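You operate a simulated robot arm through the tools that you are given. There is no shell and no other tool. Be economical: measure what you need, move in short steps, check, and stop when the job is done.

You are at the controls of a simulated two-armed robot. One attempt, no reset.

TASK
Pick up the blue cone from the top of the trunk lid with one hand, pass it to the other hand and put it on the top of the sample table. Set down upright: cone.

Only the result counts: the job must be done as asked and must still hold three seconds after the hand-in. Knocking over, shifting, dropping, spilling or breaking anything else fails it. A push-on lid holds only when it is set on centred and level and pressed home; a screw cap is set on level and turned clockwise until tight.

THE ROBOT
Two 7-joint arms with two-finger grippers on one trunk, on a base that drives. Base frame: it is fixed to the floor where the robot stands at the start and does not move with it; the origin is under the middle of the robot, x ahead of it, y to its left, z up; the surface under the hand at the start is at about z = 450. Readings come in mm, degrees, newtons and seconds.
The left shoulder is at the start at [24, 209, 1032], the right one opposite. With the tool pointing down near the work surface each hand reaches from about 100 to 680 mm from the robot's upright axis, wherever it stands, measured 20 degrees to its own side. Places, roughly: top of the sample table [400, -2800, 800]. Payload 2.2 kg a hand.
Tool frame (each hand has its own): the origin (TCP) lies between the finger pads and is the grasp point; the fingertips stand 19 mm ahead of it; z points along the fingers, y is the line along which they close. Largest opening 116 mm; the body of the gripper starts 70 mm behind the TCP.
Orientation is told as [roll, pitch, yaw] about the base's x, y, z axes, in that order, counted from this pose: with the fingers straight down and closing along the base's y, the tool's x points along the base's -x, its y along +y and its z along -z.

THE INTERFACE
- The arms move only by the tool drive_tool. It takes "left_deltas", "right_deltas" or both (then of equal length, played together; a hand with none holds still); each is a list of rows, each a list of 7 numbers: the shift along the base's x, y, z in mm, then the turn, a rotation vector about the base's x, y, z in degrees, then the gripper command, from -1 (fully open) to 1 (shut), values between in proportion. In form: [[x, y, z, rx, ry, rz, hand], ...]. A call has 1 to 10 rows; each row is the pose to reach, as a shift and turn from the pose commanded when the call began. Each row takes 0.2 s and may step no farther than 50 mm and 8.6 degrees from the row before; otherwise, or with a gripper value out of range, the whole call is refused. Where a pose cannot be reached the arm comes as near as it can. A force on the tool above 40 N (or 10 N above the force at the start of the call, whichever is more), or a blocked arm, ends the call early, and 0.2 s more pass. The fingers move at their own pace and stop on an object; they squeeze with about 35 N. The grip force told is the motor's: it shows also when the fingers shut on nothing. Time passes only in rows, and 0.2 s behind the last, so rows that repeat a pose let the fingers close. It gives the time, the measured TCP pose, the force on the tool (base axes), the opening and the grip force at its end, in the units of the frame above (readings bear some noise), with the torque about the TCP (base axes, N m) and any sound that the robot's microphone picked up.
- Cameras (640 x 400 px; columns grow to the right, rows downward): "scene" is now at [109.4, -5.4, 1167.2]; the picture's right is [0.02, -1.00, -0.01], its down [-0.86, -0.01, -0.51] and it looks along [0.51, 0.01, -0.86] (base axes); focal length 272 px, centre (320, 200). "left" rides on the left gripper at [69, 15, -97] in its tool frame; the picture's right is [-0.22, 0.98, 0.00], its down [-0.76, -0.17, -0.63] and it looks along [-0.62, -0.14, 0.77] (tool axes); focal length 251 px, centre (320, 200). "right" rides on the right gripper at [69, -15, -97] in its tool frame; the picture's right is [0.21, 0.98, 0.00], its down [-0.76, 0.17, -0.63] and it looks along [-0.62, 0.14, 0.77] (tool axes); focal length 251 px, centre (320, 200). There is no depth. A picture from a camera that has moved, and an enlarged one, comes with that camera's place and axes in the base frame and with its lens.
- snapshot(camera): a new picture of that camera. The clock stands still meanwhile.
- move_column(by): slides the trunk up (or, below 0, down) by that many mm; the arms and the scene camera ride with it, the base frame stays. It gives what a move gives, with no picture.
- steer(legs): drives the robot by 1 to 6 legs, each [ahead, left, turn to the left] in mm, mm and degrees, along the robot's own axes; the way and the turn of a leg run together, so that a leg with both is an arc; at most 1500 mm and 180 degrees a leg. The arms and the cameras ride along, it lands a little off, and it stops where it bumps. It gives what a move gives.
- head_to(pan, tilt): turns the head with the scene camera to pan (to the left, within 80 degrees either way) and tilt (down, from -29 to 69), counted from straight ahead of the robot. It gives what a move gives.
- inspect(camera, box): a new picture of the part [left, top, right, bottom] of that camera's present view, enlarged. The clock stands still meanwhile.
- hand_in(): hands the job in; it is judged then, once.

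Work in short steps. Places have to be worked out from the pictures, the camera data and where the tool is seen: move nearer, look again, correct. Check each grasp and each placing, and mend what went wrong. You have 120 turns and 108 pictures in all, those below and enlarged ones among them. Open the grippers and draw the arms clear of the work before you hand the job in, unless the task says otherwise; then end with one line.

The tools are called by a JSON object that holds its "op" and its "data". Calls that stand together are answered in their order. drive_tool: Moves the arms, as the interface text tells. Its arguments: {"type":"object","properties":{"left_deltas":{"type":"array"},"right_deltas":{"type":"array"}},"required":[]} The other tools are called the same way: move_column (by) slides the trunk up or down; steer (legs) drives the base; head_to (pan, tilt) turns the head that bears the scene camera; snapshot (camera) takes a picture; inspect (camera, box) takes an enlarged picture of a part of a camera's view; hand_in () hands the job in.

At the start:

```text
clock: 0.0
left_tool_pos: [444.5, 159.4, 738.4]
left_orientation: [0.3, -0.1, 0.0]
left_wrist_force: [0.9, 0.1, -1.1]
left_wrist_torque: [0.01, -0.03, 0.0]
left_width: 116.0
left_grip_force: 0.2
right_tool_pos: [425.5, -304.7, 696.1]
right_orientation: [0.3, 0.0, 0.0]
right_wrist_force: [-0.2, -1.0, 0.0]
right_wrist_torque: [0.05, -0.02, 0.01]
right_width: 115.9
right_grip_force: 0.0
trunk travel left (down, up): [-175.0, 315.0]
robot x, y, heading: [-0.8, -1.7, 0.1]
head pan, tilt: [0.9, 58.9]
```

scene: 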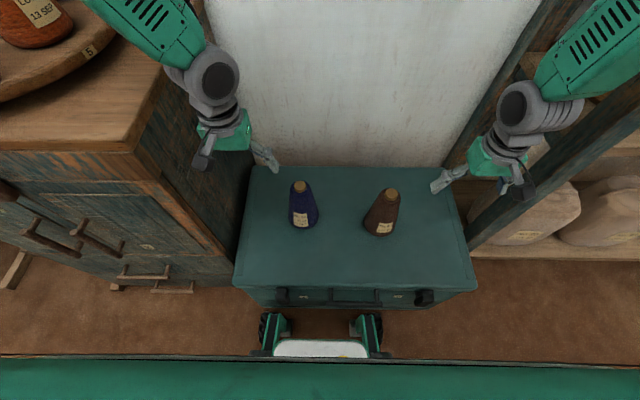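
right: 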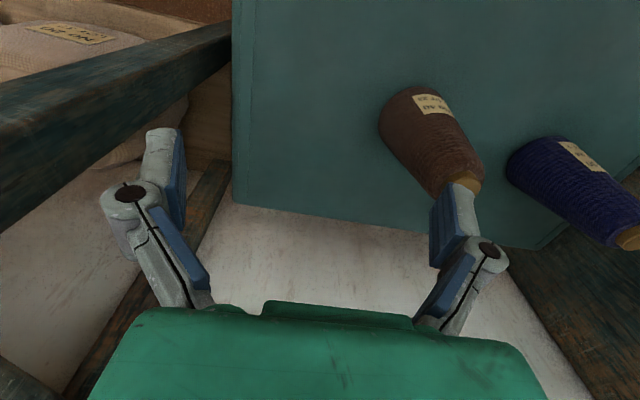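
left: 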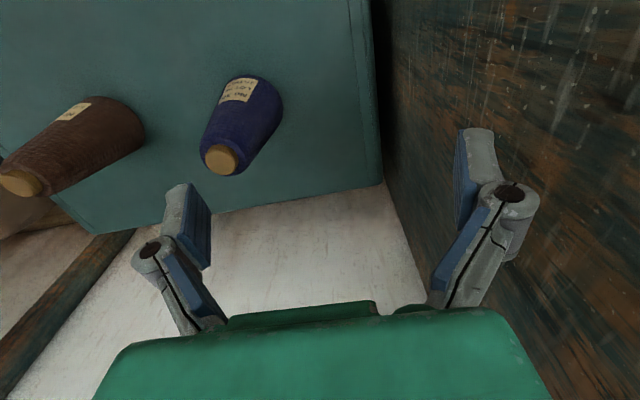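

The blue cone's axis looks to be near (475, 47), with its top at about z=615. I'll move the left hand over it and turn it by -90° so the fingers close along x.

{"op": "drive_tool", "data": {"left_deltas": [[3, -11, 0, 0, 0, -8.5, -1], [6, -22, 0, 0, 0, -17, -1], [9, -33, 0, 0, 0, -25.5, -1], [12, -44, 0, 0, 0, -34, -1], [15, -55, 0, 0, 0, -42.5, -1], [18, -66, 0, 0, 0, -51, -1], [21, -77, 0, 0, 0, -59.5, -1], [24, -88, 0, 0, 0, -68, -1], [27, -99, 0, 0, 0, -76.5, -1], [30, -110, 0, 0, 0, -85, -1]]}}

{"op": "snapshot", "data": {"camera": "left"}}

{"op": "snapshot", "data": {"camera": "scene"}}

{"op": "inspect", "data": {"camera": "right", "box": [320, 50, 640, 250]}}

```text
clock: 2.2
left_tool_pos: [472.8, 51.0, 738.0]
left_orientation: [0.1, -0.1, -85.2]
left_wrist_force: [-1.1, 0.5, 0.6]
left_wrist_torque: [0.02, 0.02, 0.02]
left_width: 116.0
left_grip_force: 0.0
right_tool_pos: [423.4, -302.9, 698.2]
right_orientation: [0.1, -0.2, -0.1]
right_wrist_force: [-0.3, 0.2, 0.8]
right_wrist_torque: [0.02, 0.01, -0.01]
right_width: 116.1
right_grip_force: 0.0
trunk travel left (down, up): [-175.0, 315.0]
robot x, y, heading: [-1.2, -5.6, 0.3]
head pan, tilt: [0.9, 58.9]
```

```text
104 pictures are left
camera left: at [482.1, 120.9, 833.3], right [0.99, -0.13, 0.0], down [-0.1, -0.77, 0.63], along [-0.08, -0.63, -0.77], focal length 251 px, centre (320, 200)
```

left: 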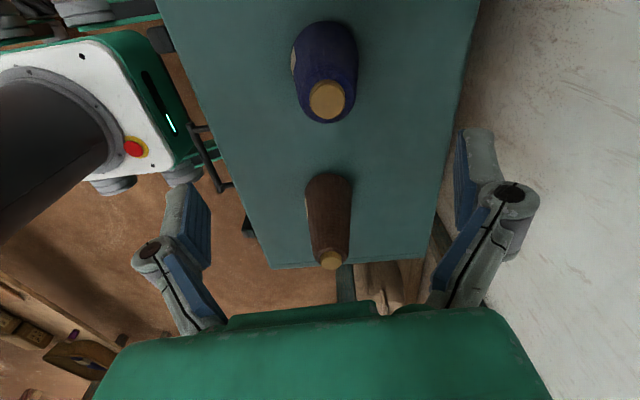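

```text
103 pictures are left
camera scene: at [109.7, -1.3, 1167.2], right [0.02, -1.0, 0.0], down [-0.86, -0.01, -0.51], along [0.51, 0.01, -0.86], focal length 272 px, centre (320, 200)
```

scene: 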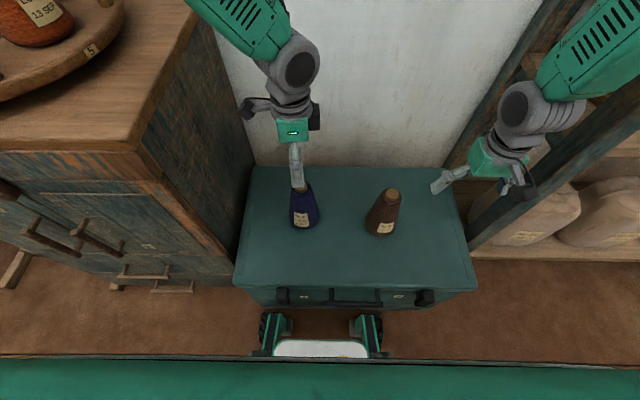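

```text
2.00 times, centred on (480, 150) of right
camera zoom: at [354.1, -317.7, 794.6], right [-0.21, 0.98, 0.0], down [0.76, 0.17, 0.63], along [0.62, 0.14, -0.77], focal length 503 px, centre (0, 300)
```

zoom: 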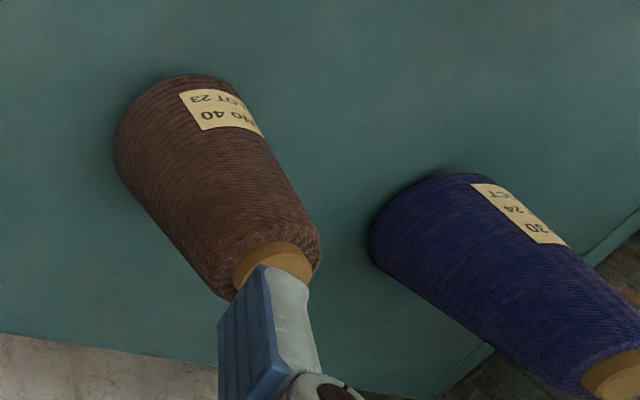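

Tip at about (480, 51), top near z=615. I'll centre the hand and descend with the fingers open, then check.

{"op": "drive_tool", "data": {"left_deltas": [[7, 1, 0, 0, 0, -5, -1], [7, 1, -40, 0, 0, -5, -1], [7, 1, -80, 0, 0, -5, -1], [7, 1, -110, 0, 0, -5, -1], [7, 1, -135, 0, 0, -5, -1], [7, 1, -135, 0, 0, -5, -1]]}}

{"op": "snapshot", "data": {"camera": "left"}}

{"op": "snapshot", "data": {"camera": "right"}}

{"op": "inspect", "data": {"camera": "scene", "box": [220, 100, 420, 240]}}

```text
clock: 3.6
left_tool_pos: [478.9, 52.3, 602.6]
left_orientation: [0.1, -0.2, -90.0]
left_wrist_force: [-0.3, -0.4, 0.2]
left_wrist_torque: [0.03, -0.01, -0.01]
left_width: 116.0
left_grip_force: 0.0
right_tool_pos: [422.7, -302.0, 699.7]
right_orientation: [0.0, -0.1, 0.0]
right_wrist_force: [-0.1, 0.7, 1.4]
right_wrist_torque: [-0.02, -0.01, -0.02]
right_width: 115.9
right_grip_force: 0.1
trunk travel left (down, up): [-175.0, 315.0]
robot x, y, heading: [-2.8, 0.5, -0.1]
head pan, tilt: [0.9, 58.9]
```

```text
101 pictures are left
camera left: at [493.7, 122.1, 699.5], right [0.98, -0.22, 0.0], down [-0.17, -0.75, 0.63], along [-0.14, -0.62, -0.77], focal length 251 px, centre (320, 200)
```

left: 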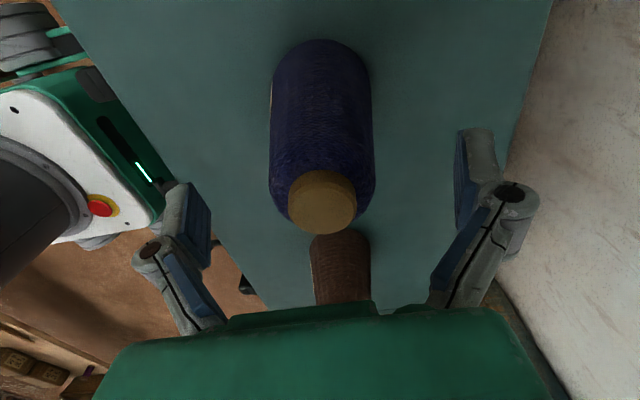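

```text
100 pictures are left
camera right: at [353.8, -317.6, 795.0], right [-0.21, 0.98, 0.0], down [0.76, 0.17, 0.63], along [0.62, 0.14, -0.77], focal length 251 px, centre (320, 200)
```

right: 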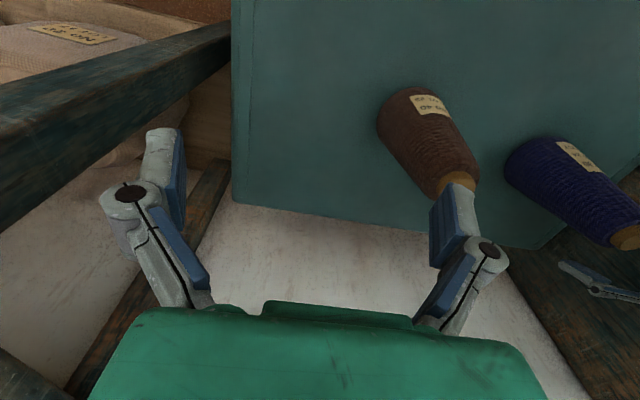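

```text
2.86 times, centred on (320, 170) of scene
camera zoom: at [109.5, -1.2, 1167.2], right [0.02, -1.0, 0.0], down [-0.86, -0.01, -0.51], along [0.51, 0.01, -0.86], focal length 777 px, centre (320, 286)
```

zoom: 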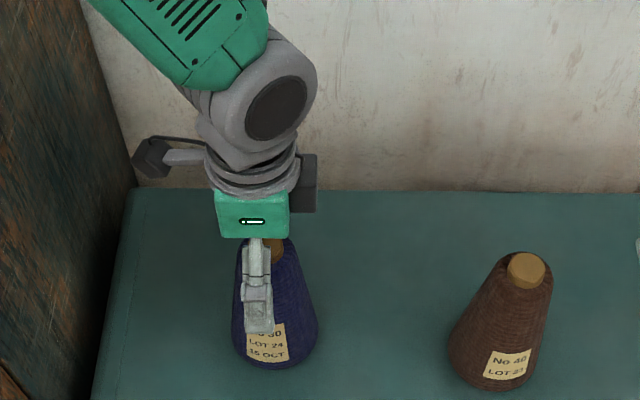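

The cone is centred under the open hand (top at about z=612). I'll go down to z≈580 and close.

{"op": "drive_tool", "data": {"left_deltas": [[0, -1, -22, 0, 0, 0, -1], [0, -1, -22, 0, 0, 0, -1], [0, -1, -22, 0, 0, 0, 0.2], [0, -1, -22, 0, 0, 0, 1], [0, -1, -22, 0, 0, 0, 1], [0, -1, -22, 0, 0, 0, 1]]}}

{"op": "snapshot", "data": {"camera": "left"}}

```text
clock: 5.0
left_tool_pos: [478.7, 51.8, 581.1]
left_orientation: [0.0, -0.2, -90.0]
left_wrist_force: [3.0, 0.8, 4.5]
left_wrist_torque: [0.06, -0.13, 0.02]
left_width: 60.4
left_grip_force: 35.3
right_tool_pos: [422.5, -301.5, 699.6]
right_orientation: [0.1, -0.1, 0.1]
right_wrist_force: [-0.9, -0.8, 0.3]
right_wrist_torque: [0.0, -0.02, 0.04]
right_width: 115.7
right_grip_force: 0.1
trunk travel left (down, up): [-175.0, 315.0]
robot x, y, heading: [1.0, -3.0, -0.1]
head pan, tilt: [0.9, 58.9]
```

```text
98 pictures are left
camera left: at [493.4, 120.3, 677.4], right [0.98, -0.22, 0.0], down [-0.17, -0.75, 0.63], along [-0.14, -0.62, -0.77], focal length 251 px, centre (320, 200)
```

left: 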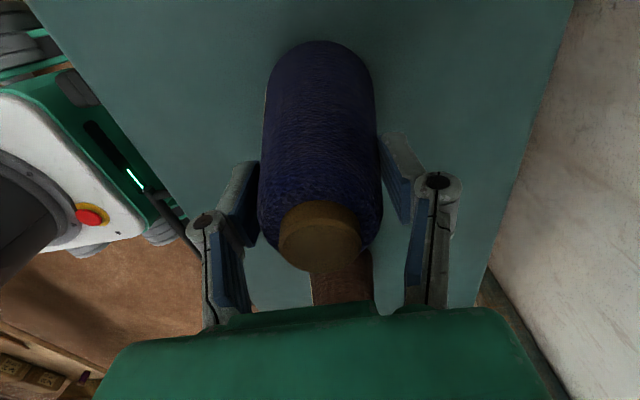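

Gripped at 60 mm width. I'll lift it straight up and check for slip.

{"op": "drive_tool", "data": {"left_deltas": [[0, 0, 10, 0, 0, 0, 1], [0, 0, 30, 0, 0, 0, 1], [0, 0, 60, 0, 0, 0, 1], [0, 0, 95, 0, 0, 0, 1], [0, 0, 130, 0, 0, 0, 1], [0, 0, 165, 0, 0, 0, 1], [0, 0, 200, 0, 0, 0, 1]]}}

{"op": "snapshot", "data": {"camera": "left"}}

{"op": "snapshot", "data": {"camera": "scene"}}

```text
clock: 6.6
left_tool_pos: [480.2, 51.8, 781.7]
left_orientation: [-0.1, -0.3, -90.1]
left_wrist_force: [0.5, 0.1, -2.0]
left_wrist_torque: [-0.01, -0.04, -0.01]
left_width: 59.9
left_grip_force: 35.5
right_tool_pos: [423.4, -302.4, 699.5]
right_orientation: [0.0, -0.2, 0.0]
right_wrist_force: [0.3, 0.1, 0.1]
right_wrist_torque: [0.02, -0.02, 0.04]
right_width: 116.1
right_grip_force: 0.0
trunk travel left (down, up): [-175.0, 315.0]
robot x, y, heading: [0.6, -1.6, 0.2]
head pan, tilt: [0.9, 58.9]
```

```text
97 pictures are left
camera left: at [495.0, 120.6, 877.3], right [0.98, -0.21, 0.0], down [-0.17, -0.75, 0.63], along [-0.14, -0.62, -0.77], focal length 251 px, centre (320, 200)
```

left: 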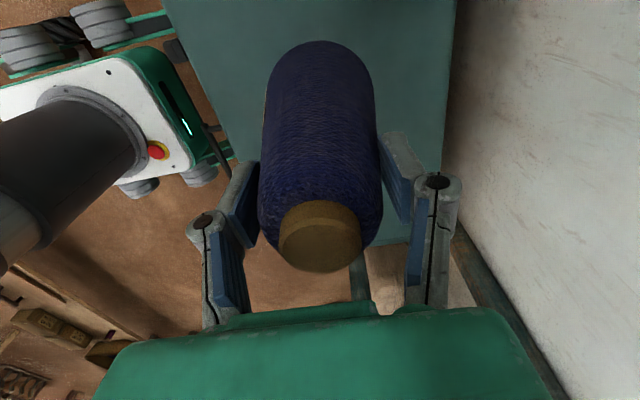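

```text
96 pictures are left
camera scene: at [108.9, -0.8, 1167.3], right [0.02, -1.0, 0.0], down [-0.86, -0.01, -0.51], along [0.51, 0.01, -0.86], focal length 272 px, centre (320, 200)
```

scene: 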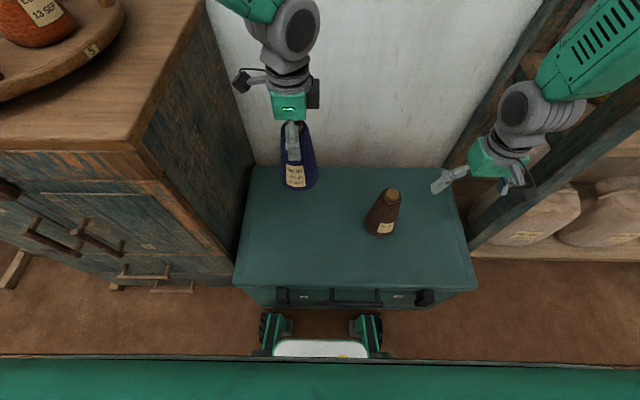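

The cone is held firmly and upright. I'll look around before making room for the handover.

{"op": "head_to", "data": {"pan": -78, "tilt": 25}}

{"op": "snapshot", "data": {"camera": "scene"}}

{"op": "head_to", "data": {"pan": -40, "tilt": 25}}

{"op": "snapshot", "data": {"camera": "scene"}}

{"op": "head_to", "data": {"pan": 78, "tilt": 35}}

{"op": "snapshot", "data": {"camera": "scene"}}

```text
clock: 8.1
left_tool_pos: [481.7, 50.7, 780.5]
left_orientation: [-0.1, -0.2, -90.0]
left_wrist_force: [0.5, -0.5, -1.5]
left_wrist_torque: [0.0, -0.02, 0.02]
left_width: 60.0
left_grip_force: 34.4
right_tool_pos: [422.4, -301.0, 698.7]
right_orientation: [0.1, -0.1, 0.0]
right_wrist_force: [-0.3, -0.3, -0.7]
right_wrist_torque: [0.01, -0.01, 0.0]
right_width: 115.9
right_grip_force: 0.0
trunk travel left (down, up): [-175.0, 315.0]
robot x, y, heading: [3.8, -2.9, -0.0]
head pan, tilt: [-78.0, 25.0]
```

```text
95 pictures are left
camera scene: at [61.2, -92.3, 1216.0], right [-0.98, -0.21, 0.0], down [-0.09, 0.41, -0.91], along [0.19, -0.89, -0.42], focal length 272 px, centre (320, 200)
```

scene: 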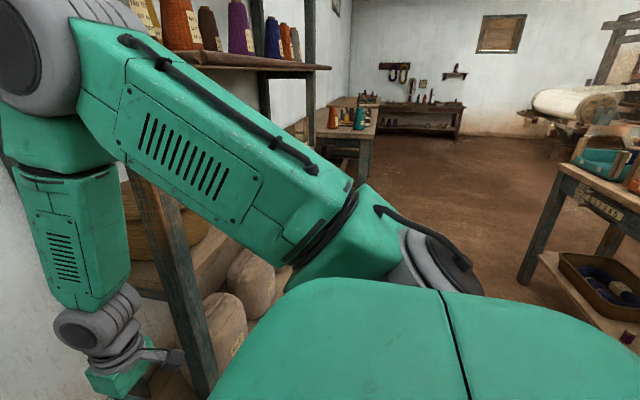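

```text
clock: 9.2
left_tool_pos: [479.5, 51.0, 780.0]
left_orientation: [-0.1, -0.2, -90.0]
left_wrist_force: [-0.2, 0.1, -1.8]
left_wrist_torque: [-0.04, -0.02, 0.04]
left_width: 60.4
left_grip_force: 34.4
right_tool_pos: [422.1, -301.3, 699.6]
right_orientation: [0.0, -0.1, 0.1]
right_wrist_force: [0.0, 0.2, 0.1]
right_wrist_torque: [0.02, -0.04, 0.02]
right_width: 116.1
right_grip_force: 0.0
trunk travel left (down, up): [-175.0, 315.0]
robot x, y, heading: [3.6, -3.1, 0.0]
head pan, tilt: [-40.0, 25.0]
```

```text
94 pictures are left
camera scene: at [112.5, -61.4, 1215.9], right [-0.64, -0.77, 0.0], down [-0.33, 0.27, -0.9], along [0.69, -0.58, -0.43], focal length 272 px, centre (320, 200)
```

scene: 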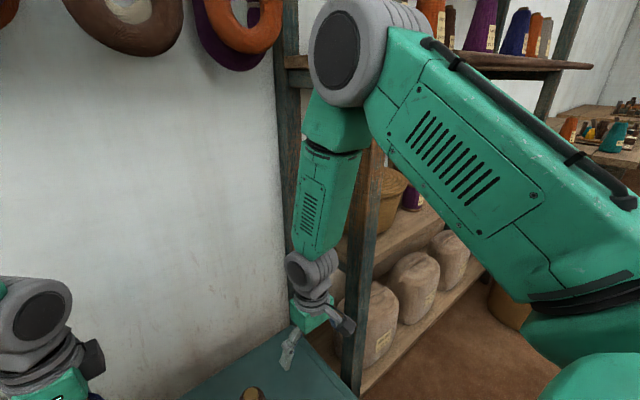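

```text
clock: 11.1
left_tool_pos: [480.4, 51.4, 780.0]
left_orientation: [-0.1, -0.3, -90.0]
left_wrist_force: [0.1, 0.2, -1.0]
left_wrist_torque: [0.04, -0.01, 0.01]
left_width: 60.2
left_grip_force: 35.1
right_tool_pos: [424.0, -301.9, 699.0]
right_orientation: [0.1, 0.0, -0.1]
right_wrist_force: [0.7, -0.7, 0.5]
right_wrist_torque: [0.04, 0.03, 0.04]
right_width: 116.3
right_grip_force: 0.1
trunk travel left (down, up): [-175.0, 315.0]
robot x, y, heading: [1.0, -1.3, -0.0]
head pan, tilt: [78.0, 35.0]
```

```text
93 pictures are left
camera scene: at [60.3, 84.2, 1200.5], right [0.98, -0.21, 0.0], down [-0.12, -0.56, -0.82], along [0.17, 0.8, -0.57], focal length 272 px, centre (320, 200)
```

scene: 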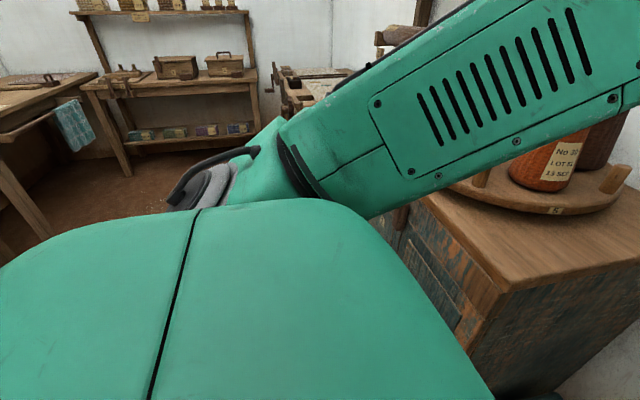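

The way behind looks clear for a short retreat. I'll back up 300 mm to give the handover free space and look forward again.

{"op": "steer", "data": {"legs": [[-300, 0, 0]]}}

{"op": "head_to", "data": {"pan": 0, "tilt": 45}}

{"op": "snapshot", "data": {"camera": "scene"}}

```text
clock: 13.2
left_tool_pos: [175.2, 51.0, 781.1]
left_orientation: [0.0, -0.2, -90.1]
left_wrist_force: [0.2, 0.8, -1.7]
left_wrist_torque: [0.01, 0.01, -0.04]
left_width: 60.1
left_grip_force: 35.8
right_tool_pos: [116.3, -302.2, 698.7]
right_orientation: [0.1, -0.2, -0.1]
right_wrist_force: [-0.2, 0.1, -0.2]
right_wrist_torque: [0.01, 0.01, 0.02]
right_width: 115.7
right_grip_force: 0.0
trunk travel left (down, up): [-175.0, 315.0]
robot x, y, heading: [-306.1, -2.2, -0.3]
head pan, tilt: [78.0, 35.0]
```

```text
clock: 14.7
left_tool_pos: [172.8, 51.9, 782.8]
left_orientation: [0.2, -0.2, -90.0]
left_wrist_force: [-0.7, 0.4, -2.0]
left_wrist_torque: [0.0, 0.01, 0.0]
left_width: 60.0
left_grip_force: 35.3
right_tool_pos: [115.2, -302.8, 700.5]
right_orientation: [0.1, -0.3, -0.1]
right_wrist_force: [1.3, -0.4, 0.4]
right_wrist_torque: [0.0, 0.0, -0.02]
right_width: 115.8
right_grip_force: 0.0
trunk travel left (down, up): [-175.0, 315.0]
robot x, y, heading: [-305.3, 1.3, -0.4]
head pan, tilt: [0.0, 45.0]
```

```text
92 pictures are left
camera scene: at [-182.3, -1.9, 1185.3], right [0.0, -1.0, 0.0], down [-0.71, 0.0, -0.7], along [0.7, 0.0, -0.71], focal length 272 px, centre (320, 200)
```

scene: 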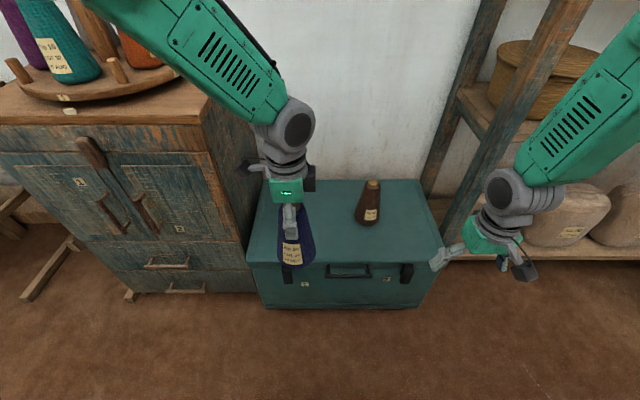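

Next I'll turn the right hand in place until it is horizontal, pointing forward-left with its camera on top and its fingers closing horizontally. First half now.

{"op": "drive_tool", "data": {"right_deltas": [[0, 0, 0, 5.6, 2.32, -5.6, -1], [0, 0, 0, 11.2, 4.64, -11.2, -1], [0, 0, 0, 16.8, 6.97, -16.8, -1], [0, 0, 0, 22.4, 9.29, -22.4, -1], [0, 0, 0, 28, 11.61, -28, -1], [0, 0, 0, 33.6, 13.93, -33.6, -1], [0, 0, 0, 39.2, 16.26, -39.2, -1], [0, 0, 0, 44.8, 18.58, -44.8, -1], [0, 0, 0, 50.4, 20.9, -50.4, -1], [0, 0, 0, 50.4, 20.9, -50.4, -1]]}}

{"op": "snapshot", "data": {"camera": "scene"}}

```text
clock: 16.9
left_tool_pos: [173.5, 51.2, 783.7]
left_orientation: [0.1, -0.1, -90.1]
left_wrist_force: [-0.5, 0.0, -1.8]
left_wrist_torque: [0.03, 0.03, 0.01]
left_width: 59.9
left_grip_force: 34.8
right_tool_pos: [113.5, -303.1, 701.3]
right_orientation: [40.1, 37.3, -40.7]
right_wrist_force: [0.1, -0.4, 0.3]
right_wrist_torque: [0.02, 0.0, 0.01]
right_width: 115.9
right_grip_force: 0.0
trunk travel left (down, up): [-175.0, 315.0]
robot x, y, heading: [-305.1, 1.8, 0.1]
head pan, tilt: [0.0, 45.0]
```

```text
91 pictures are left
camera scene: at [-182.5, -4.2, 1185.3], right [0.0, -1.0, 0.0], down [-0.71, 0.0, -0.7], along [0.7, 0.0, -0.71], focal length 272 px, centre (320, 200)
```

scene: 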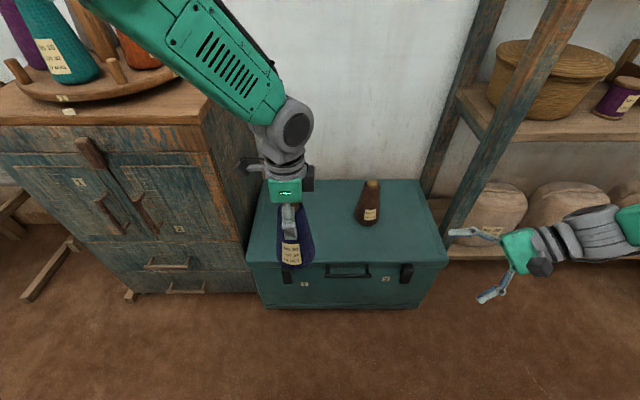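

The first half tracked well, so I'll go on with the second half.

{"op": "drive_tool", "data": {"right_deltas": [[0, 0, 0, 5.6, 2.32, -5.6, -1], [0, 0, 0, 11.2, 4.64, -11.2, -1], [0, 0, 0, 16.8, 6.97, -16.8, -1], [0, 0, 0, 22.4, 9.29, -22.4, -1], [0, 0, 0, 28, 11.61, -28, -1], [0, 0, 0, 33.6, 13.93, -33.6, -1], [0, 0, 0, 39.2, 16.26, -39.2, -1], [0, 0, 0, 44.8, 18.58, -44.8, -1], [0, 0, 0, 50.4, 20.9, -50.4, -1], [0, 0, 0, 50.4, 20.9, -50.4, -1]]}}

{"op": "snapshot", "data": {"camera": "scene"}}

{"op": "snapshot", "data": {"camera": "right"}}

```text
clock: 19.1
left_tool_pos: [172.9, 50.1, 783.1]
left_orientation: [0.1, -0.2, -90.1]
left_wrist_force: [0.3, -0.1, -1.5]
left_wrist_torque: [0.01, 0.04, -0.03]
left_width: 59.8
left_grip_force: 34.2
right_tool_pos: [114.5, -301.9, 701.0]
right_orientation: [-30.1, 89.6, -165.2]
right_wrist_force: [-1.2, -0.2, -0.4]
right_wrist_torque: [0.03, -0.05, 0.01]
right_width: 115.9
right_grip_force: 0.1
trunk travel left (down, up): [-175.0, 315.0]
robot x, y, heading: [-304.1, -2.0, -0.2]
head pan, tilt: [0.0, 45.0]
```

```text
90 pictures are left
camera scene: at [-183.2, -4.1, 1185.4], right [0.0, -1.0, 0.0], down [-0.71, 0.0, -0.7], along [0.7, 0.0, -0.71], focal length 272 px, centre (320, 200)
```

scene: 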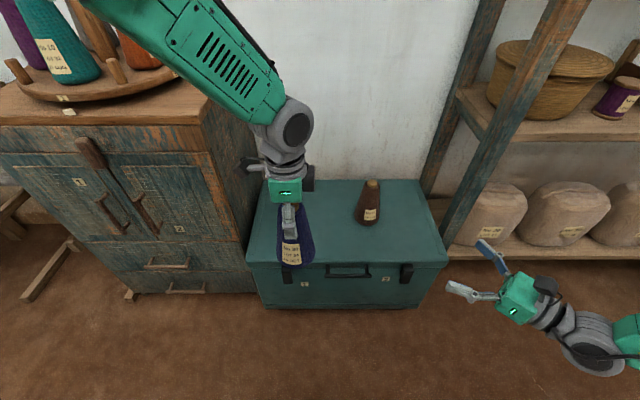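

```text
89 pictures are left
camera right: at [36.4, -360.5, 769.5], right [0.69, -0.69, 0.21], down [-0.34, -0.57, -0.75], along [0.64, 0.45, -0.62], focal length 251 px, centre (320, 200)
```

right: 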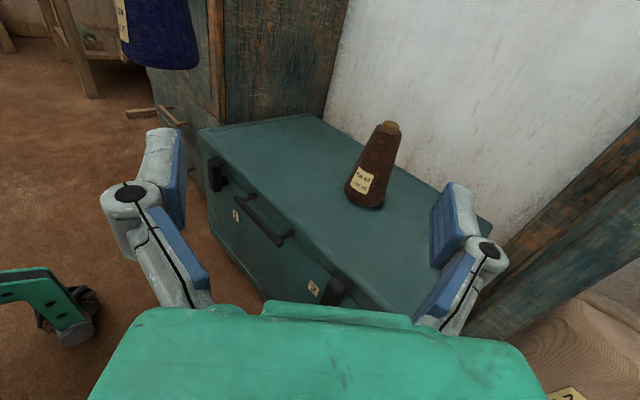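

The right hand is oriented as wanted. I'll bring it to a pre-grasp point 130 mm short of the cone, on its approach line.

{"op": "drive_tool", "data": {"right_deltas": [[-4, 33, 0, 0, 0, 0, -1], [-8, 66, 0, 0, 0, 0, -1], [-12, 99, 0, 0, 0, 0, -1], [-16, 132, 0, 0, 0, 0, -1], [-20, 165, 0, 0, 0, 0, -1], [-25, 198, 0, 0, 0, 0, -1], [-29, 230, 0, 0, 0, 0, -1], [-33, 261, 0, 0, 0, 0, -1], [-33, 261, 0, 0, 0, 0, -1]]}}

{"op": "snapshot", "data": {"camera": "scene"}}

{"op": "snapshot", "data": {"camera": "right"}}

```text
clock: 21.1
left_tool_pos: [172.1, 50.9, 783.5]
left_orientation: [0.0, -0.2, -90.1]
left_wrist_force: [0.4, 0.2, -3.0]
left_wrist_torque: [0.0, -0.03, -0.01]
left_width: 59.9
left_grip_force: 34.9
right_tool_pos: [81.9, -40.5, 701.7]
right_orientation: [-22.1, 89.7, -157.0]
right_wrist_force: [0.2, -0.2, -0.3]
right_wrist_torque: [-0.01, 0.02, 0.02]
right_width: 116.2
right_grip_force: 0.0
trunk travel left (down, up): [-175.0, 315.0]
robot x, y, heading: [-309.5, -1.0, -0.3]
head pan, tilt: [0.0, 45.0]
```

```text
88 pictures are left
camera scene: at [-182.9, -1.9, 1185.4], right [0.0, -1.0, 0.0], down [-0.71, 0.0, -0.7], along [0.7, 0.0, -0.71], focal length 272 px, centre (320, 200)
```

scene: 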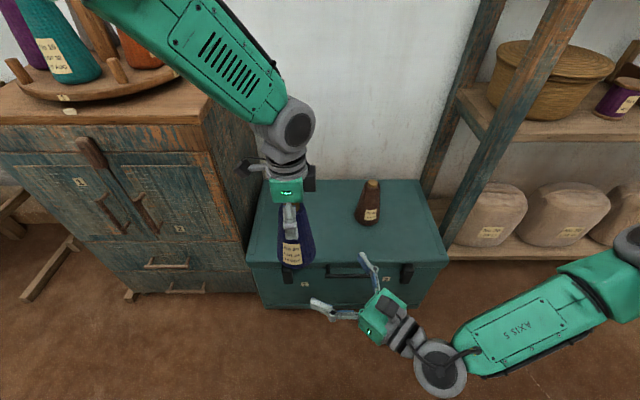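

```text
87 pictures are left
camera right: at [2.8, -98.6, 771.0], right [0.69, -0.69, 0.21], down [-0.33, -0.57, -0.75], along [0.64, 0.45, -0.62], focal length 251 px, centre (320, 200)
```

right: 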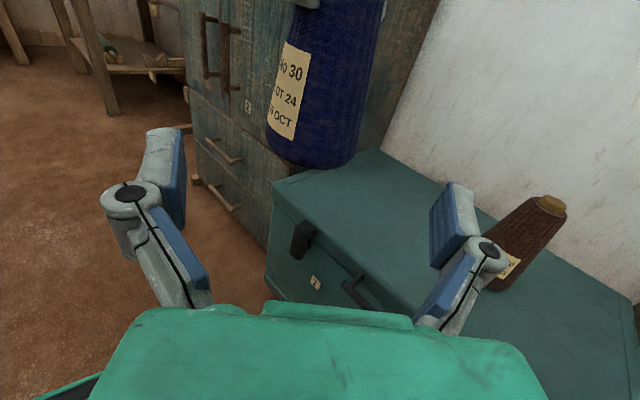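

The right-camera ray puts the cone bottom at about (173, 48, 650), which agrees. I'll advance along the approach line with the fingers open.

{"op": "drive_tool", "data": {"right_deltas": [[23, 23, 0, 0, 0, 0, -1], [46, 46, 0, 0, 0, 0, -1], [66, 66, 0, 0, 0, 0, -1], [80, 80, 0, 0, 0, 0, -1], [90, 90, 0, 0, 0, 0, -1], [90, 90, 0, 0, 0, 0, -1]]}}

{"op": "snapshot", "data": {"camera": "scene"}}

{"op": "snapshot", "data": {"camera": "right"}}

```text
clock: 22.5
left_tool_pos: [171.6, 50.9, 782.1]
left_orientation: [0.1, -0.3, -90.1]
left_wrist_force: [-0.6, 0.6, -2.1]
left_wrist_torque: [0.0, -0.01, -0.03]
left_width: 60.0
left_grip_force: 34.9
right_tool_pos: [172.5, 49.3, 699.0]
right_orientation: [-18.1, 89.6, -153.1]
right_wrist_force: [-0.6, 0.2, -0.6]
right_wrist_torque: [-0.02, -0.01, 0.02]
right_width: 116.1
right_grip_force: 0.0
trunk travel left (down, up): [-175.0, 315.0]
robot x, y, heading: [-303.7, -1.2, 0.0]
head pan, tilt: [0.0, 45.0]
```

```text
86 pictures are left
camera scene: at [-182.4, -1.3, 1185.3], right [0.0, -1.0, 0.0], down [-0.71, 0.0, -0.7], along [0.7, 0.0, -0.71], focal length 272 px, centre (320, 200)
```

scene: 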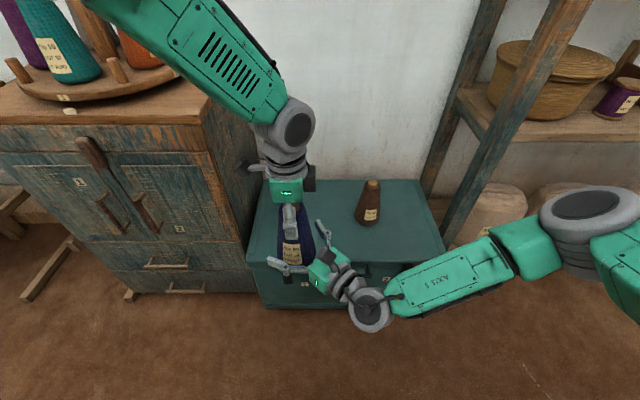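

```text
85 pictures are left
camera right: at [94.3, -8.3, 768.0], right [0.69, -0.69, 0.21], down [-0.33, -0.57, -0.75], along [0.64, 0.45, -0.62], focal length 251 px, centre (320, 200)
```

right: 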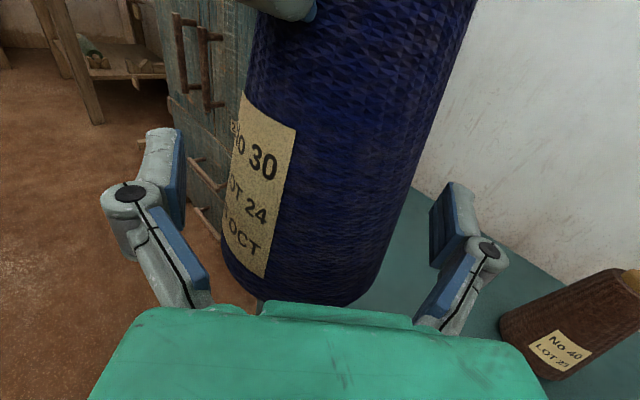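

The cone sits between the right fingers and is well centred. I'll close the right hand.

{"op": "drive_tool", "data": {"right_deltas": [[0, 0, 0, 0, 0, 0, -0.3], [0, 0, 0, 0, 0, 0, 1], [0, 0, 0, 0, 0, 0, 1], [0, 0, 0, 0, 0, 0, 1]]}}

{"op": "snapshot", "data": {"camera": "right"}}

```text
clock: 23.5
left_tool_pos: [172.7, 50.6, 782.0]
left_orientation: [0.3, -0.2, -90.0]
left_wrist_force: [1.6, -2.3, -3.7]
left_wrist_torque: [-0.11, -0.08, 0.25]
left_width: 59.9
left_grip_force: 35.1
right_tool_pos: [172.6, 48.6, 699.3]
right_orientation: [-19.3, 89.6, -154.2]
right_wrist_force: [-2.0, 3.3, 0.2]
right_wrist_torque: [-0.08, -0.05, -0.22]
right_width: 78.2
right_grip_force: 35.1
trunk travel left (down, up): [-175.0, 315.0]
robot x, y, heading: [-302.5, -1.4, -0.2]
head pan, tilt: [0.0, 45.0]
```

```text
84 pictures are left
camera right: at [94.1, -8.4, 767.9], right [0.69, -0.69, 0.21], down [-0.33, -0.57, -0.75], along [0.64, 0.45, -0.62], focal length 251 px, centre (320, 200)
```

right: 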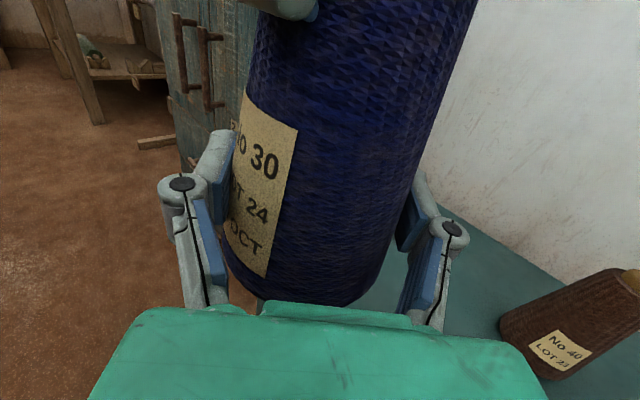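

The right hand has it at 78 mm with small forces. I'll open the left and raise it clear.

{"op": "drive_tool", "data": {"left_deltas": [[0, 0, 0, 0, 0, 0, -0.3], [0, 0, 0, 0, 0, 0, -1], [0, 0, 0, 0, 0, 0, -1], [0, 0, 25, 0, 0, 0, -1], [0, 0, 60, 0, 0, 0, -1], [0, 0, 100, 0, 0, 0, -1]]}}

{"op": "snapshot", "data": {"camera": "right"}}

{"op": "snapshot", "data": {"camera": "scene"}}

```text
clock: 24.9
left_tool_pos: [172.1, 49.0, 882.8]
left_orientation: [0.2, -0.2, -90.1]
left_wrist_force: [-0.9, 0.4, -0.5]
left_wrist_torque: [0.02, 0.02, -0.03]
left_width: 116.0
left_grip_force: 0.1
right_tool_pos: [172.7, 49.2, 699.2]
right_orientation: [-15.0, 89.5, -149.9]
right_wrist_force: [-0.2, -0.1, 0.1]
right_wrist_torque: [-0.01, 0.01, 0.01]
right_width: 78.4
right_grip_force: 34.6
trunk travel left (down, up): [-175.0, 315.0]
robot x, y, heading: [-307.9, 1.0, -0.1]
head pan, tilt: [0.0, 45.0]
```

```text
83 pictures are left
camera right: at [93.7, -8.5, 768.2], right [0.69, -0.69, 0.21], down [-0.33, -0.57, -0.75], along [0.64, 0.45, -0.62], focal length 251 px, centre (320, 200)
```

right: 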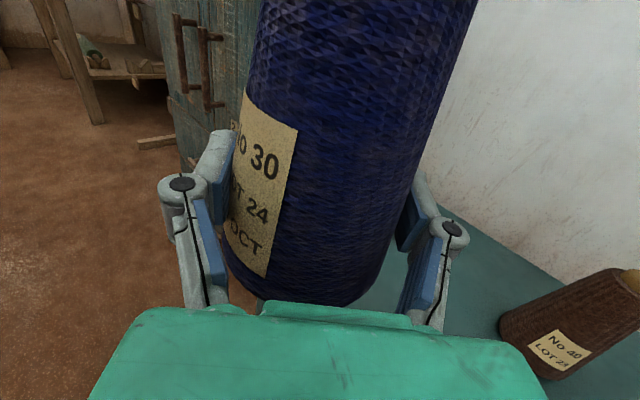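

```text
82 pictures are left
camera scene: at [-183.5, -1.1, 1185.5], right [0.0, -1.0, 0.0], down [-0.71, 0.0, -0.7], along [0.7, 0.0, -0.71], focal length 272 px, centre (320, 200)
```

scene: 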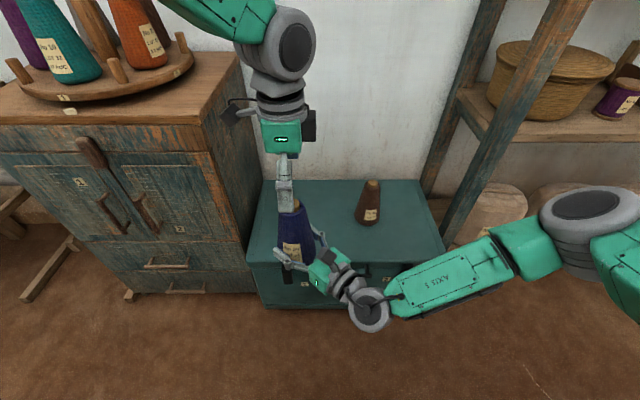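

The handover is done and the right hand alone holds the cone. I'll tuck the left arm back and to the side, then turn the robot towards the sample table.

{"op": "drive_tool", "data": {"left_deltas": [[-5, 10, 20, 0, 0, 0, -1], [-30, 45, 30, 0, 0, 0, -1], [-60, 80, 30, 0, 0, 0, -1], [-90, 115, 30, 0, 0, 0, -1], [-120, 145, 30, 0, 0, 0, -1], [-150, 170, 30, 0, 0, 0, -1], [-180, 190, 30, 0, 0, 0, -1]]}}

{"op": "steer", "data": {"legs": [[-100, 0, 0], [0, 0, -90]]}}

{"op": "head_to", "data": {"pan": 0, "tilt": 20}}

{"op": "snapshot", "data": {"camera": "scene"}}

{"op": "snapshot", "data": {"camera": "right"}}

```text
clock: 26.5
left_tool_pos: [-7.9, 243.6, 913.7]
left_orientation: [0.1, -0.3, -90.1]
left_wrist_force: [-0.3, -0.5, 0.8]
left_wrist_torque: [-0.01, 0.0, 0.04]
left_width: 116.0
left_grip_force: 0.0
right_tool_pos: [172.3, 50.8, 700.1]
right_orientation: [-2.3, 89.5, -137.2]
right_wrist_force: [0.2, 0.3, -0.4]
right_wrist_torque: [-0.03, -0.02, -0.01]
right_width: 78.4
right_grip_force: 35.1
trunk travel left (down, up): [-175.0, 315.0]
robot x, y, heading: [-306.8, -5.0, -0.0]
head pan, tilt: [0.0, 45.0]
```

```text
clock: 31.5
left_tool_pos: [-167.5, -301.2, 913.5]
left_orientation: [0.1, -0.3, 179.2]
left_wrist_force: [0.0, -0.8, -0.3]
left_wrist_torque: [0.0, 0.03, 0.01]
left_width: 115.8
left_grip_force: 0.1
right_tool_pos: [-361.1, -479.9, 699.3]
right_orientation: [-10.1, 89.5, 124.3]
right_wrist_force: [-1.1, 0.1, -0.3]
right_wrist_torque: [0.03, 0.0, 0.01]
right_width: 78.1
right_grip_force: 35.1
trunk travel left (down, up): [-175.0, 315.0]
robot x, y, heading: [-403.5, 0.2, -90.8]
head pan, tilt: [0.0, 45.0]
```

```text
clock: 32.4
left_tool_pos: [-166.5, -301.0, 912.8]
left_orientation: [0.3, -0.2, 179.1]
left_wrist_force: [-0.4, 0.2, 0.0]
left_wrist_torque: [-0.01, -0.02, -0.01]
left_width: 116.4
left_grip_force: 0.0
right_tool_pos: [-360.2, -478.0, 700.5]
right_orientation: [1.3, 89.6, 135.7]
right_wrist_force: [-1.2, 0.6, 0.4]
right_wrist_torque: [0.03, -0.01, 0.03]
right_width: 78.4
right_grip_force: 34.7
trunk travel left (down, up): [-175.0, 315.0]
robot x, y, heading: [-407.6, -2.0, -90.7]
head pan, tilt: [0.0, 20.0]
```

```text
81 pictures are left
camera scene: at [-409.3, -135.9, 1224.0], right [-1.0, 0.01, 0.0], down [0.0, 0.35, -0.94], along [-0.01, -0.94, -0.35], focal length 272 px, centre (320, 200)
```

scene: 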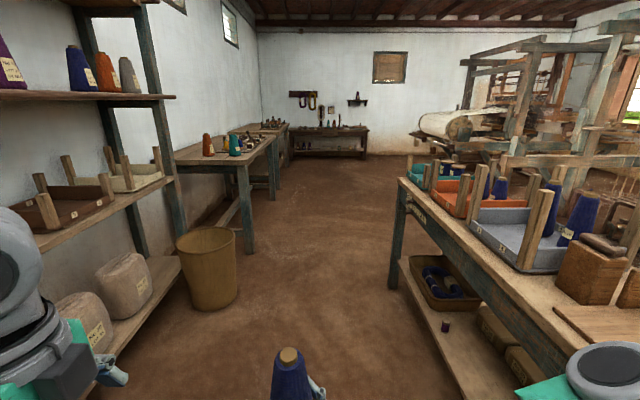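

```text
80 pictures are left
camera right: at [-416.7, -399.0, 768.7], right [-0.7, -0.68, 0.21], down [-0.56, 0.34, -0.75], along [0.44, -0.65, -0.62], focal length 251 px, centre (320, 200)
```

right: 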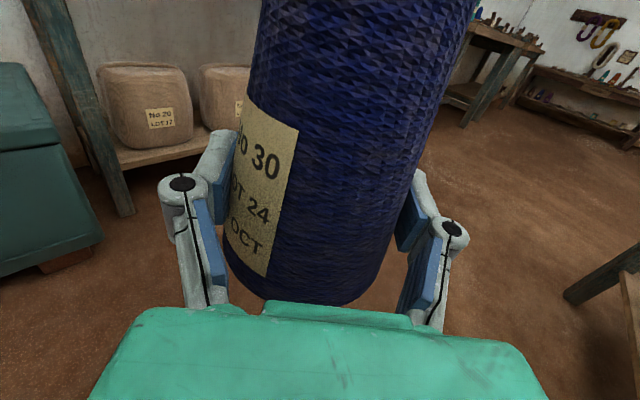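

The corridor ahead is clear. The sample table's front edge runs along x≈100 from y≈-1960 to -3410. Before driving I'll check how far the right elbow stands from the workbench on the right.

{"op": "head_to", "data": {"pan": -50, "tilt": 40}}

{"op": "snapshot", "data": {"camera": "scene"}}

{"op": "head_to", "data": {"pan": 50, "tilt": 40}}

{"op": "snapshot", "data": {"camera": "scene"}}

```text
clock: 33.6
left_tool_pos: [-167.4, -300.4, 914.1]
left_orientation: [0.3, -0.4, 179.2]
left_wrist_force: [-0.7, 0.2, 0.1]
left_wrist_torque: [0.02, 0.01, 0.03]
left_width: 116.0
left_grip_force: 0.1
right_tool_pos: [-360.5, -477.6, 700.3]
right_orientation: [1.7, 89.6, 136.0]
right_wrist_force: [0.4, 1.2, 0.5]
right_wrist_torque: [0.03, 0.01, -0.01]
right_width: 78.1
right_grip_force: 35.2
trunk travel left (down, up): [-175.0, 315.0]
robot x, y, heading: [-409.1, -0.1, -90.7]
head pan, tilt: [-50.0, 40.0]
```

```text
79 pictures are left
camera scene: at [-474.0, -96.4, 1192.9], right [-0.63, 0.77, 0.0], down [0.5, 0.41, -0.77], along [-0.59, -0.48, -0.64], focal length 272 px, centre (320, 200)
```

scene: 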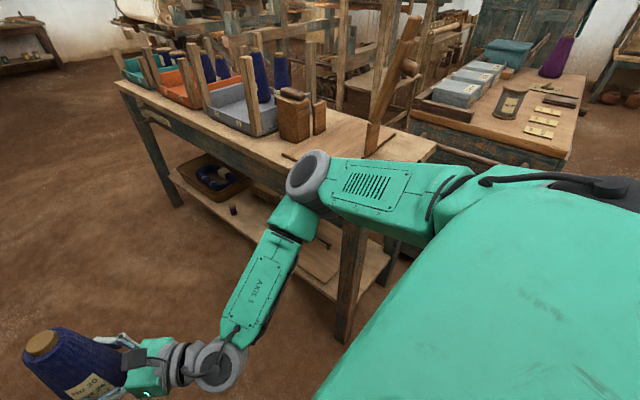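

```text
clock: 35.3
left_tool_pos: [-166.8, -300.0, 914.0]
left_orientation: [0.2, -0.3, 179.1]
left_wrist_force: [1.0, -0.9, 0.6]
left_wrist_torque: [0.0, -0.01, -0.04]
left_width: 115.9
left_grip_force: 0.0
right_tool_pos: [-360.3, -479.3, 701.1]
right_orientation: [2.3, 89.7, 136.7]
right_wrist_force: [0.3, -0.3, -0.7]
right_wrist_torque: [0.05, 0.02, 0.01]
right_width: 78.2
right_grip_force: 34.5
trunk travel left (down, up): [-175.0, 315.0]
robot x, y, heading: [-404.2, 3.1, -90.7]
head pan, tilt: [50.0, 40.0]
```

```text
78 pictures are left
camera scene: at [-343.7, -98.1, 1192.7], right [-0.65, -0.76, 0.0], down [-0.49, 0.42, -0.76], along [0.58, -0.5, -0.64], focal length 272 px, centre (320, 200)
```

scene: 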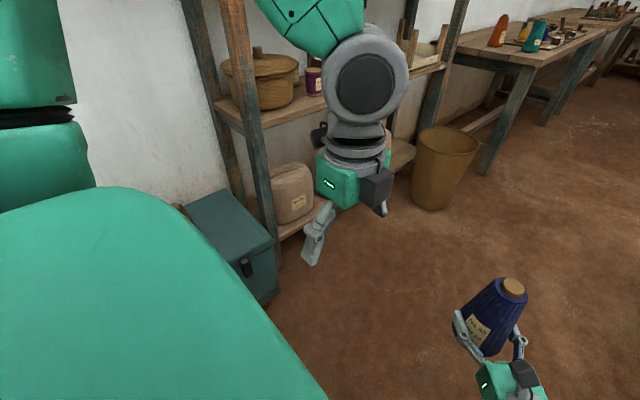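

The right elbow is near the bench edge, so I'll strafe left 110 mm. Then I'll drive ahead in two legs, staying clear of the basket.

{"op": "steer", "data": {"legs": [[0, 110, 0.7], [1200, 0, 0]]}}

{"op": "head_to", "data": {"pan": 35, "tilt": 25}}

{"op": "snapshot", "data": {"camera": "scene"}}

```text
clock: 42.2
left_tool_pos: [-78.3, -1513.4, 914.4]
left_orientation: [0.3, -0.2, 178.7]
left_wrist_force: [0.1, -0.8, -0.2]
left_wrist_torque: [-0.02, 0.01, -0.01]
left_width: 116.0
left_grip_force: 0.1
right_tool_pos: [-273.3, -1688.2, 698.9]
right_orientation: [-10.4, 89.6, 123.4]
right_wrist_force: [0.1, -0.6, -1.9]
right_wrist_torque: [-0.01, -0.01, 0.02]
right_width: 78.0
right_grip_force: 35.3
trunk travel left (down, up): [-175.0, 315.0]
robot x, y, heading: [-309.8, -1216.3, -91.6]
head pan, tilt: [50.0, 40.0]
```

```text
clock: 43.0
left_tool_pos: [-74.6, -1510.7, 914.6]
left_orientation: [0.2, -0.4, 178.7]
left_wrist_force: [-0.2, -0.3, -1.0]
left_wrist_torque: [0.02, 0.01, 0.0]
left_width: 116.1
left_grip_force: 0.1
right_tool_pos: [-271.1, -1687.1, 701.0]
right_orientation: [23.2, 89.5, 157.0]
right_wrist_force: [0.1, -0.2, -1.5]
right_wrist_torque: [0.03, 0.01, 0.0]
right_width: 78.1
right_grip_force: 34.6
trunk travel left (down, up): [-175.0, 315.0]
robot x, y, heading: [-316.6, -1212.8, -91.4]
head pan, tilt: [35.0, 25.0]
```

```text
77 pictures are left
camera scene: at [-275.2, -1329.9, 1216.4], right [-0.83, -0.55, -0.01], down [-0.23, 0.35, -0.91], along [0.51, -0.75, -0.42], focal length 272 px, centre (320, 200)
```

scene: 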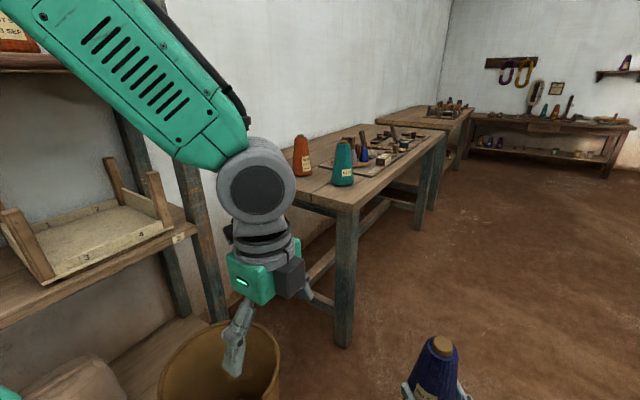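

The table's near corner is at about (105, -2085). I'll raise the trunk, drive on while keeping off the table, then turn to face it.

{"op": "move_column", "data": {"by": 230}}

{"op": "steer", "data": {"legs": [[500, -200, 0], [700, 0, 1.4], [0, 0, 90]]}}

{"op": "head_to", "data": {"pan": 0, "tilt": 40}}

{"op": "snapshot", "data": {"camera": "scene"}}

```text
clock: 45.4
left_tool_pos: [-81.3, -1511.0, 1144.6]
left_orientation: [0.3, -0.2, 178.6]
left_wrist_force: [-1.0, -0.1, 0.6]
left_wrist_torque: [0.01, -0.03, 0.04]
left_width: 115.8
left_grip_force: 0.1
right_tool_pos: [-275.0, -1687.9, 931.1]
right_orientation: [8.1, 89.6, 141.9]
right_wrist_force: [-0.7, -0.6, -2.2]
right_wrist_torque: [-0.03, 0.02, 0.03]
right_width: 78.2
right_grip_force: 35.0
trunk travel left (down, up): [-405.0, 85.0]
robot x, y, heading: [-314.3, -1211.8, -91.2]
head pan, tilt: [35.0, 25.0]
```

```text
clock: 55.8
left_tool_pos: [-236.1, -2159.1, 1143.3]
left_orientation: [0.5, -0.6, -90.4]
left_wrist_force: [0.0, -0.6, -0.5]
left_wrist_torque: [0.02, 0.01, 0.03]
left_width: 116.0
left_grip_force: 0.1
right_tool_pos: [-56.9, -2352.4, 929.7]
right_orientation: [28.7, 89.3, -106.6]
right_wrist_force: [-0.2, -1.0, -2.6]
right_wrist_torque: [0.01, 0.0, 0.01]
right_width: 77.8
right_grip_force: 35.3
trunk travel left (down, up): [-405.0, 85.0]
robot x, y, heading: [-534.6, -2408.6, -0.5]
head pan, tilt: [35.0, 25.0]
```

```text
clock: 56.8
left_tool_pos: [-239.1, -2165.1, 1144.8]
left_orientation: [0.6, -0.3, -90.5]
left_wrist_force: [0.1, -0.6, 0.4]
left_wrist_torque: [0.01, 0.0, 0.04]
left_width: 116.0
left_grip_force: 0.1
right_tool_pos: [-59.6, -2359.1, 931.9]
right_orientation: [34.6, 89.6, -100.7]
right_wrist_force: [-0.1, 0.0, -2.3]
right_wrist_torque: [0.03, 0.01, -0.02]
right_width: 77.7
right_grip_force: 35.6
trunk travel left (down, up): [-405.0, 85.0]
robot x, y, heading: [-532.8, -2407.8, -0.5]
head pan, tilt: [0.0, 40.0]
```

```text
76 pictures are left
camera scene: at [-405.6, -2406.8, 1422.7], right [-0.01, -1.0, 0.0], down [-0.65, 0.0, -0.76], along [0.76, -0.01, -0.65], focal length 272 px, centre (320, 200)
```

scene: 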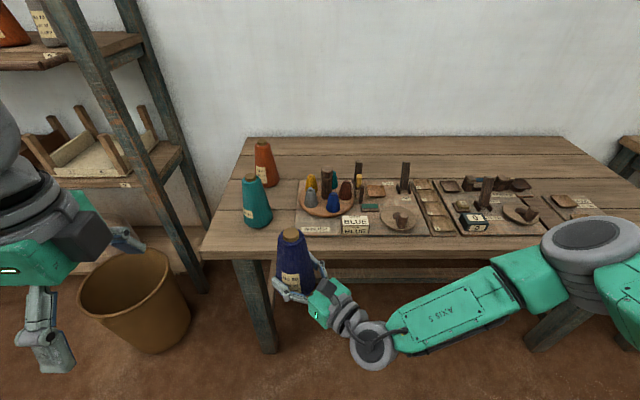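

The table's front edge is at x≈93 and the trays take up most of it. I'll look at the right-hand part and zoom in on the left front for a free spot.

{"op": "inspect", "data": {"camera": "scene", "box": [190, 130, 390, 260]}}

{"op": "head_to", "data": {"pan": -38, "tilt": 35}}

{"op": "snapshot", "data": {"camera": "scene"}}

```text
3.08 times, centred on (290, 195) of scene
camera zoom: at [-405.6, -2406.8, 1422.7], right [-0.01, -1.0, 0.0], down [-0.65, 0.0, -0.76], along [0.76, -0.01, -0.65], focal length 837 px, centre (412, 215)
```

zoom: 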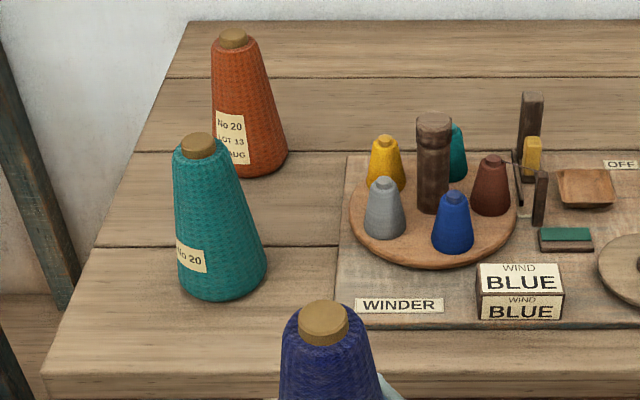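

```text
clock: 57.8
left_tool_pos: [-238.1, -2164.6, 1145.9]
left_orientation: [0.6, -0.3, -90.3]
left_wrist_force: [-0.5, 0.7, 0.0]
left_wrist_torque: [0.04, 0.0, 0.0]
left_width: 115.9
left_grip_force: 0.0
right_tool_pos: [-59.3, -2357.0, 930.8]
right_orientation: [35.9, 89.5, -99.3]
right_wrist_force: [-0.4, -0.5, -2.3]
right_wrist_torque: [-0.03, 0.02, 0.02]
right_width: 77.8
right_grip_force: 35.1
trunk travel left (down, up): [-405.0, 85.0]
robot x, y, heading: [-534.7, -2407.2, -0.6]
head pan, tilt: [-38.0, 35.0]
```

```text
74 pictures are left
camera scene: at [-421.5, -2461.3, 1430.3], right [-0.62, -0.78, 0.0], down [-0.45, 0.36, -0.82], along [0.64, -0.51, -0.58], focal length 272 px, centre (320, 200)
```

scene: 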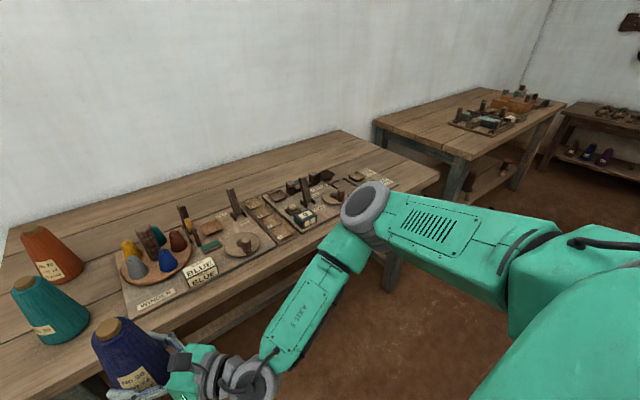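

The right end of the table, about y -3360 to -3520, is free across its whole depth, so I'll use that. I'll strafe right to face it, staying off the table.

{"op": "steer", "data": {"legs": [[0, -1075, 0.6]]}}

{"op": "head_to", "data": {"pan": 0, "tilt": 40}}

{"op": "snapshot", "data": {"camera": "scene"}}

```text
clock: 63.3
left_tool_pos: [-245.1, -3221.7, 1144.5]
left_orientation: [0.6, -0.5, -89.9]
left_wrist_force: [-0.4, -0.8, 1.0]
left_wrist_torque: [0.02, -0.04, 0.01]
left_width: 116.4
left_grip_force: 0.1
right_tool_pos: [-63.4, -3411.7, 931.1]
right_orientation: [40.1, 89.5, -94.6]
right_wrist_force: [-0.9, 1.0, -1.8]
right_wrist_torque: [0.02, 0.02, -0.03]
right_width: 77.5
right_grip_force: 35.1
trunk travel left (down, up): [-405.0, 85.0]
robot x, y, heading: [-534.4, -3467.4, 0.1]
head pan, tilt: [-38.0, 35.0]
```

```text
clock: 64.3
left_tool_pos: [-247.2, -3217.7, 1144.6]
left_orientation: [0.6, -0.7, -89.8]
left_wrist_force: [-0.6, 0.0, 0.0]
left_wrist_torque: [-0.01, -0.02, 0.0]
left_width: 116.1
left_grip_force: 0.1
right_tool_pos: [-64.0, -3409.7, 932.3]
right_orientation: [52.1, 89.3, -82.7]
right_wrist_force: [0.6, 0.1, -1.7]
right_wrist_torque: [-0.02, 0.03, 0.0]
right_width: 77.6
right_grip_force: 35.3
trunk travel left (down, up): [-405.0, 85.0]
robot x, y, heading: [-535.6, -3472.3, 0.0]
head pan, tilt: [0.0, 40.0]
```

```text
73 pictures are left
camera scene: at [-408.6, -3462.2, 1422.7], right [0.0, -1.0, 0.0], down [-0.65, 0.0, -0.76], along [0.76, 0.0, -0.65], focal length 272 px, centre (320, 200)
```

scene: 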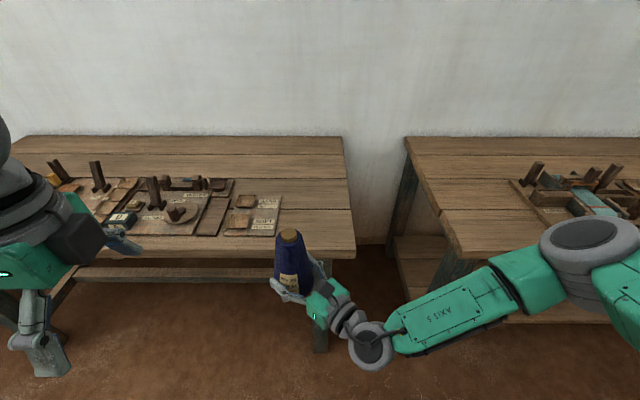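

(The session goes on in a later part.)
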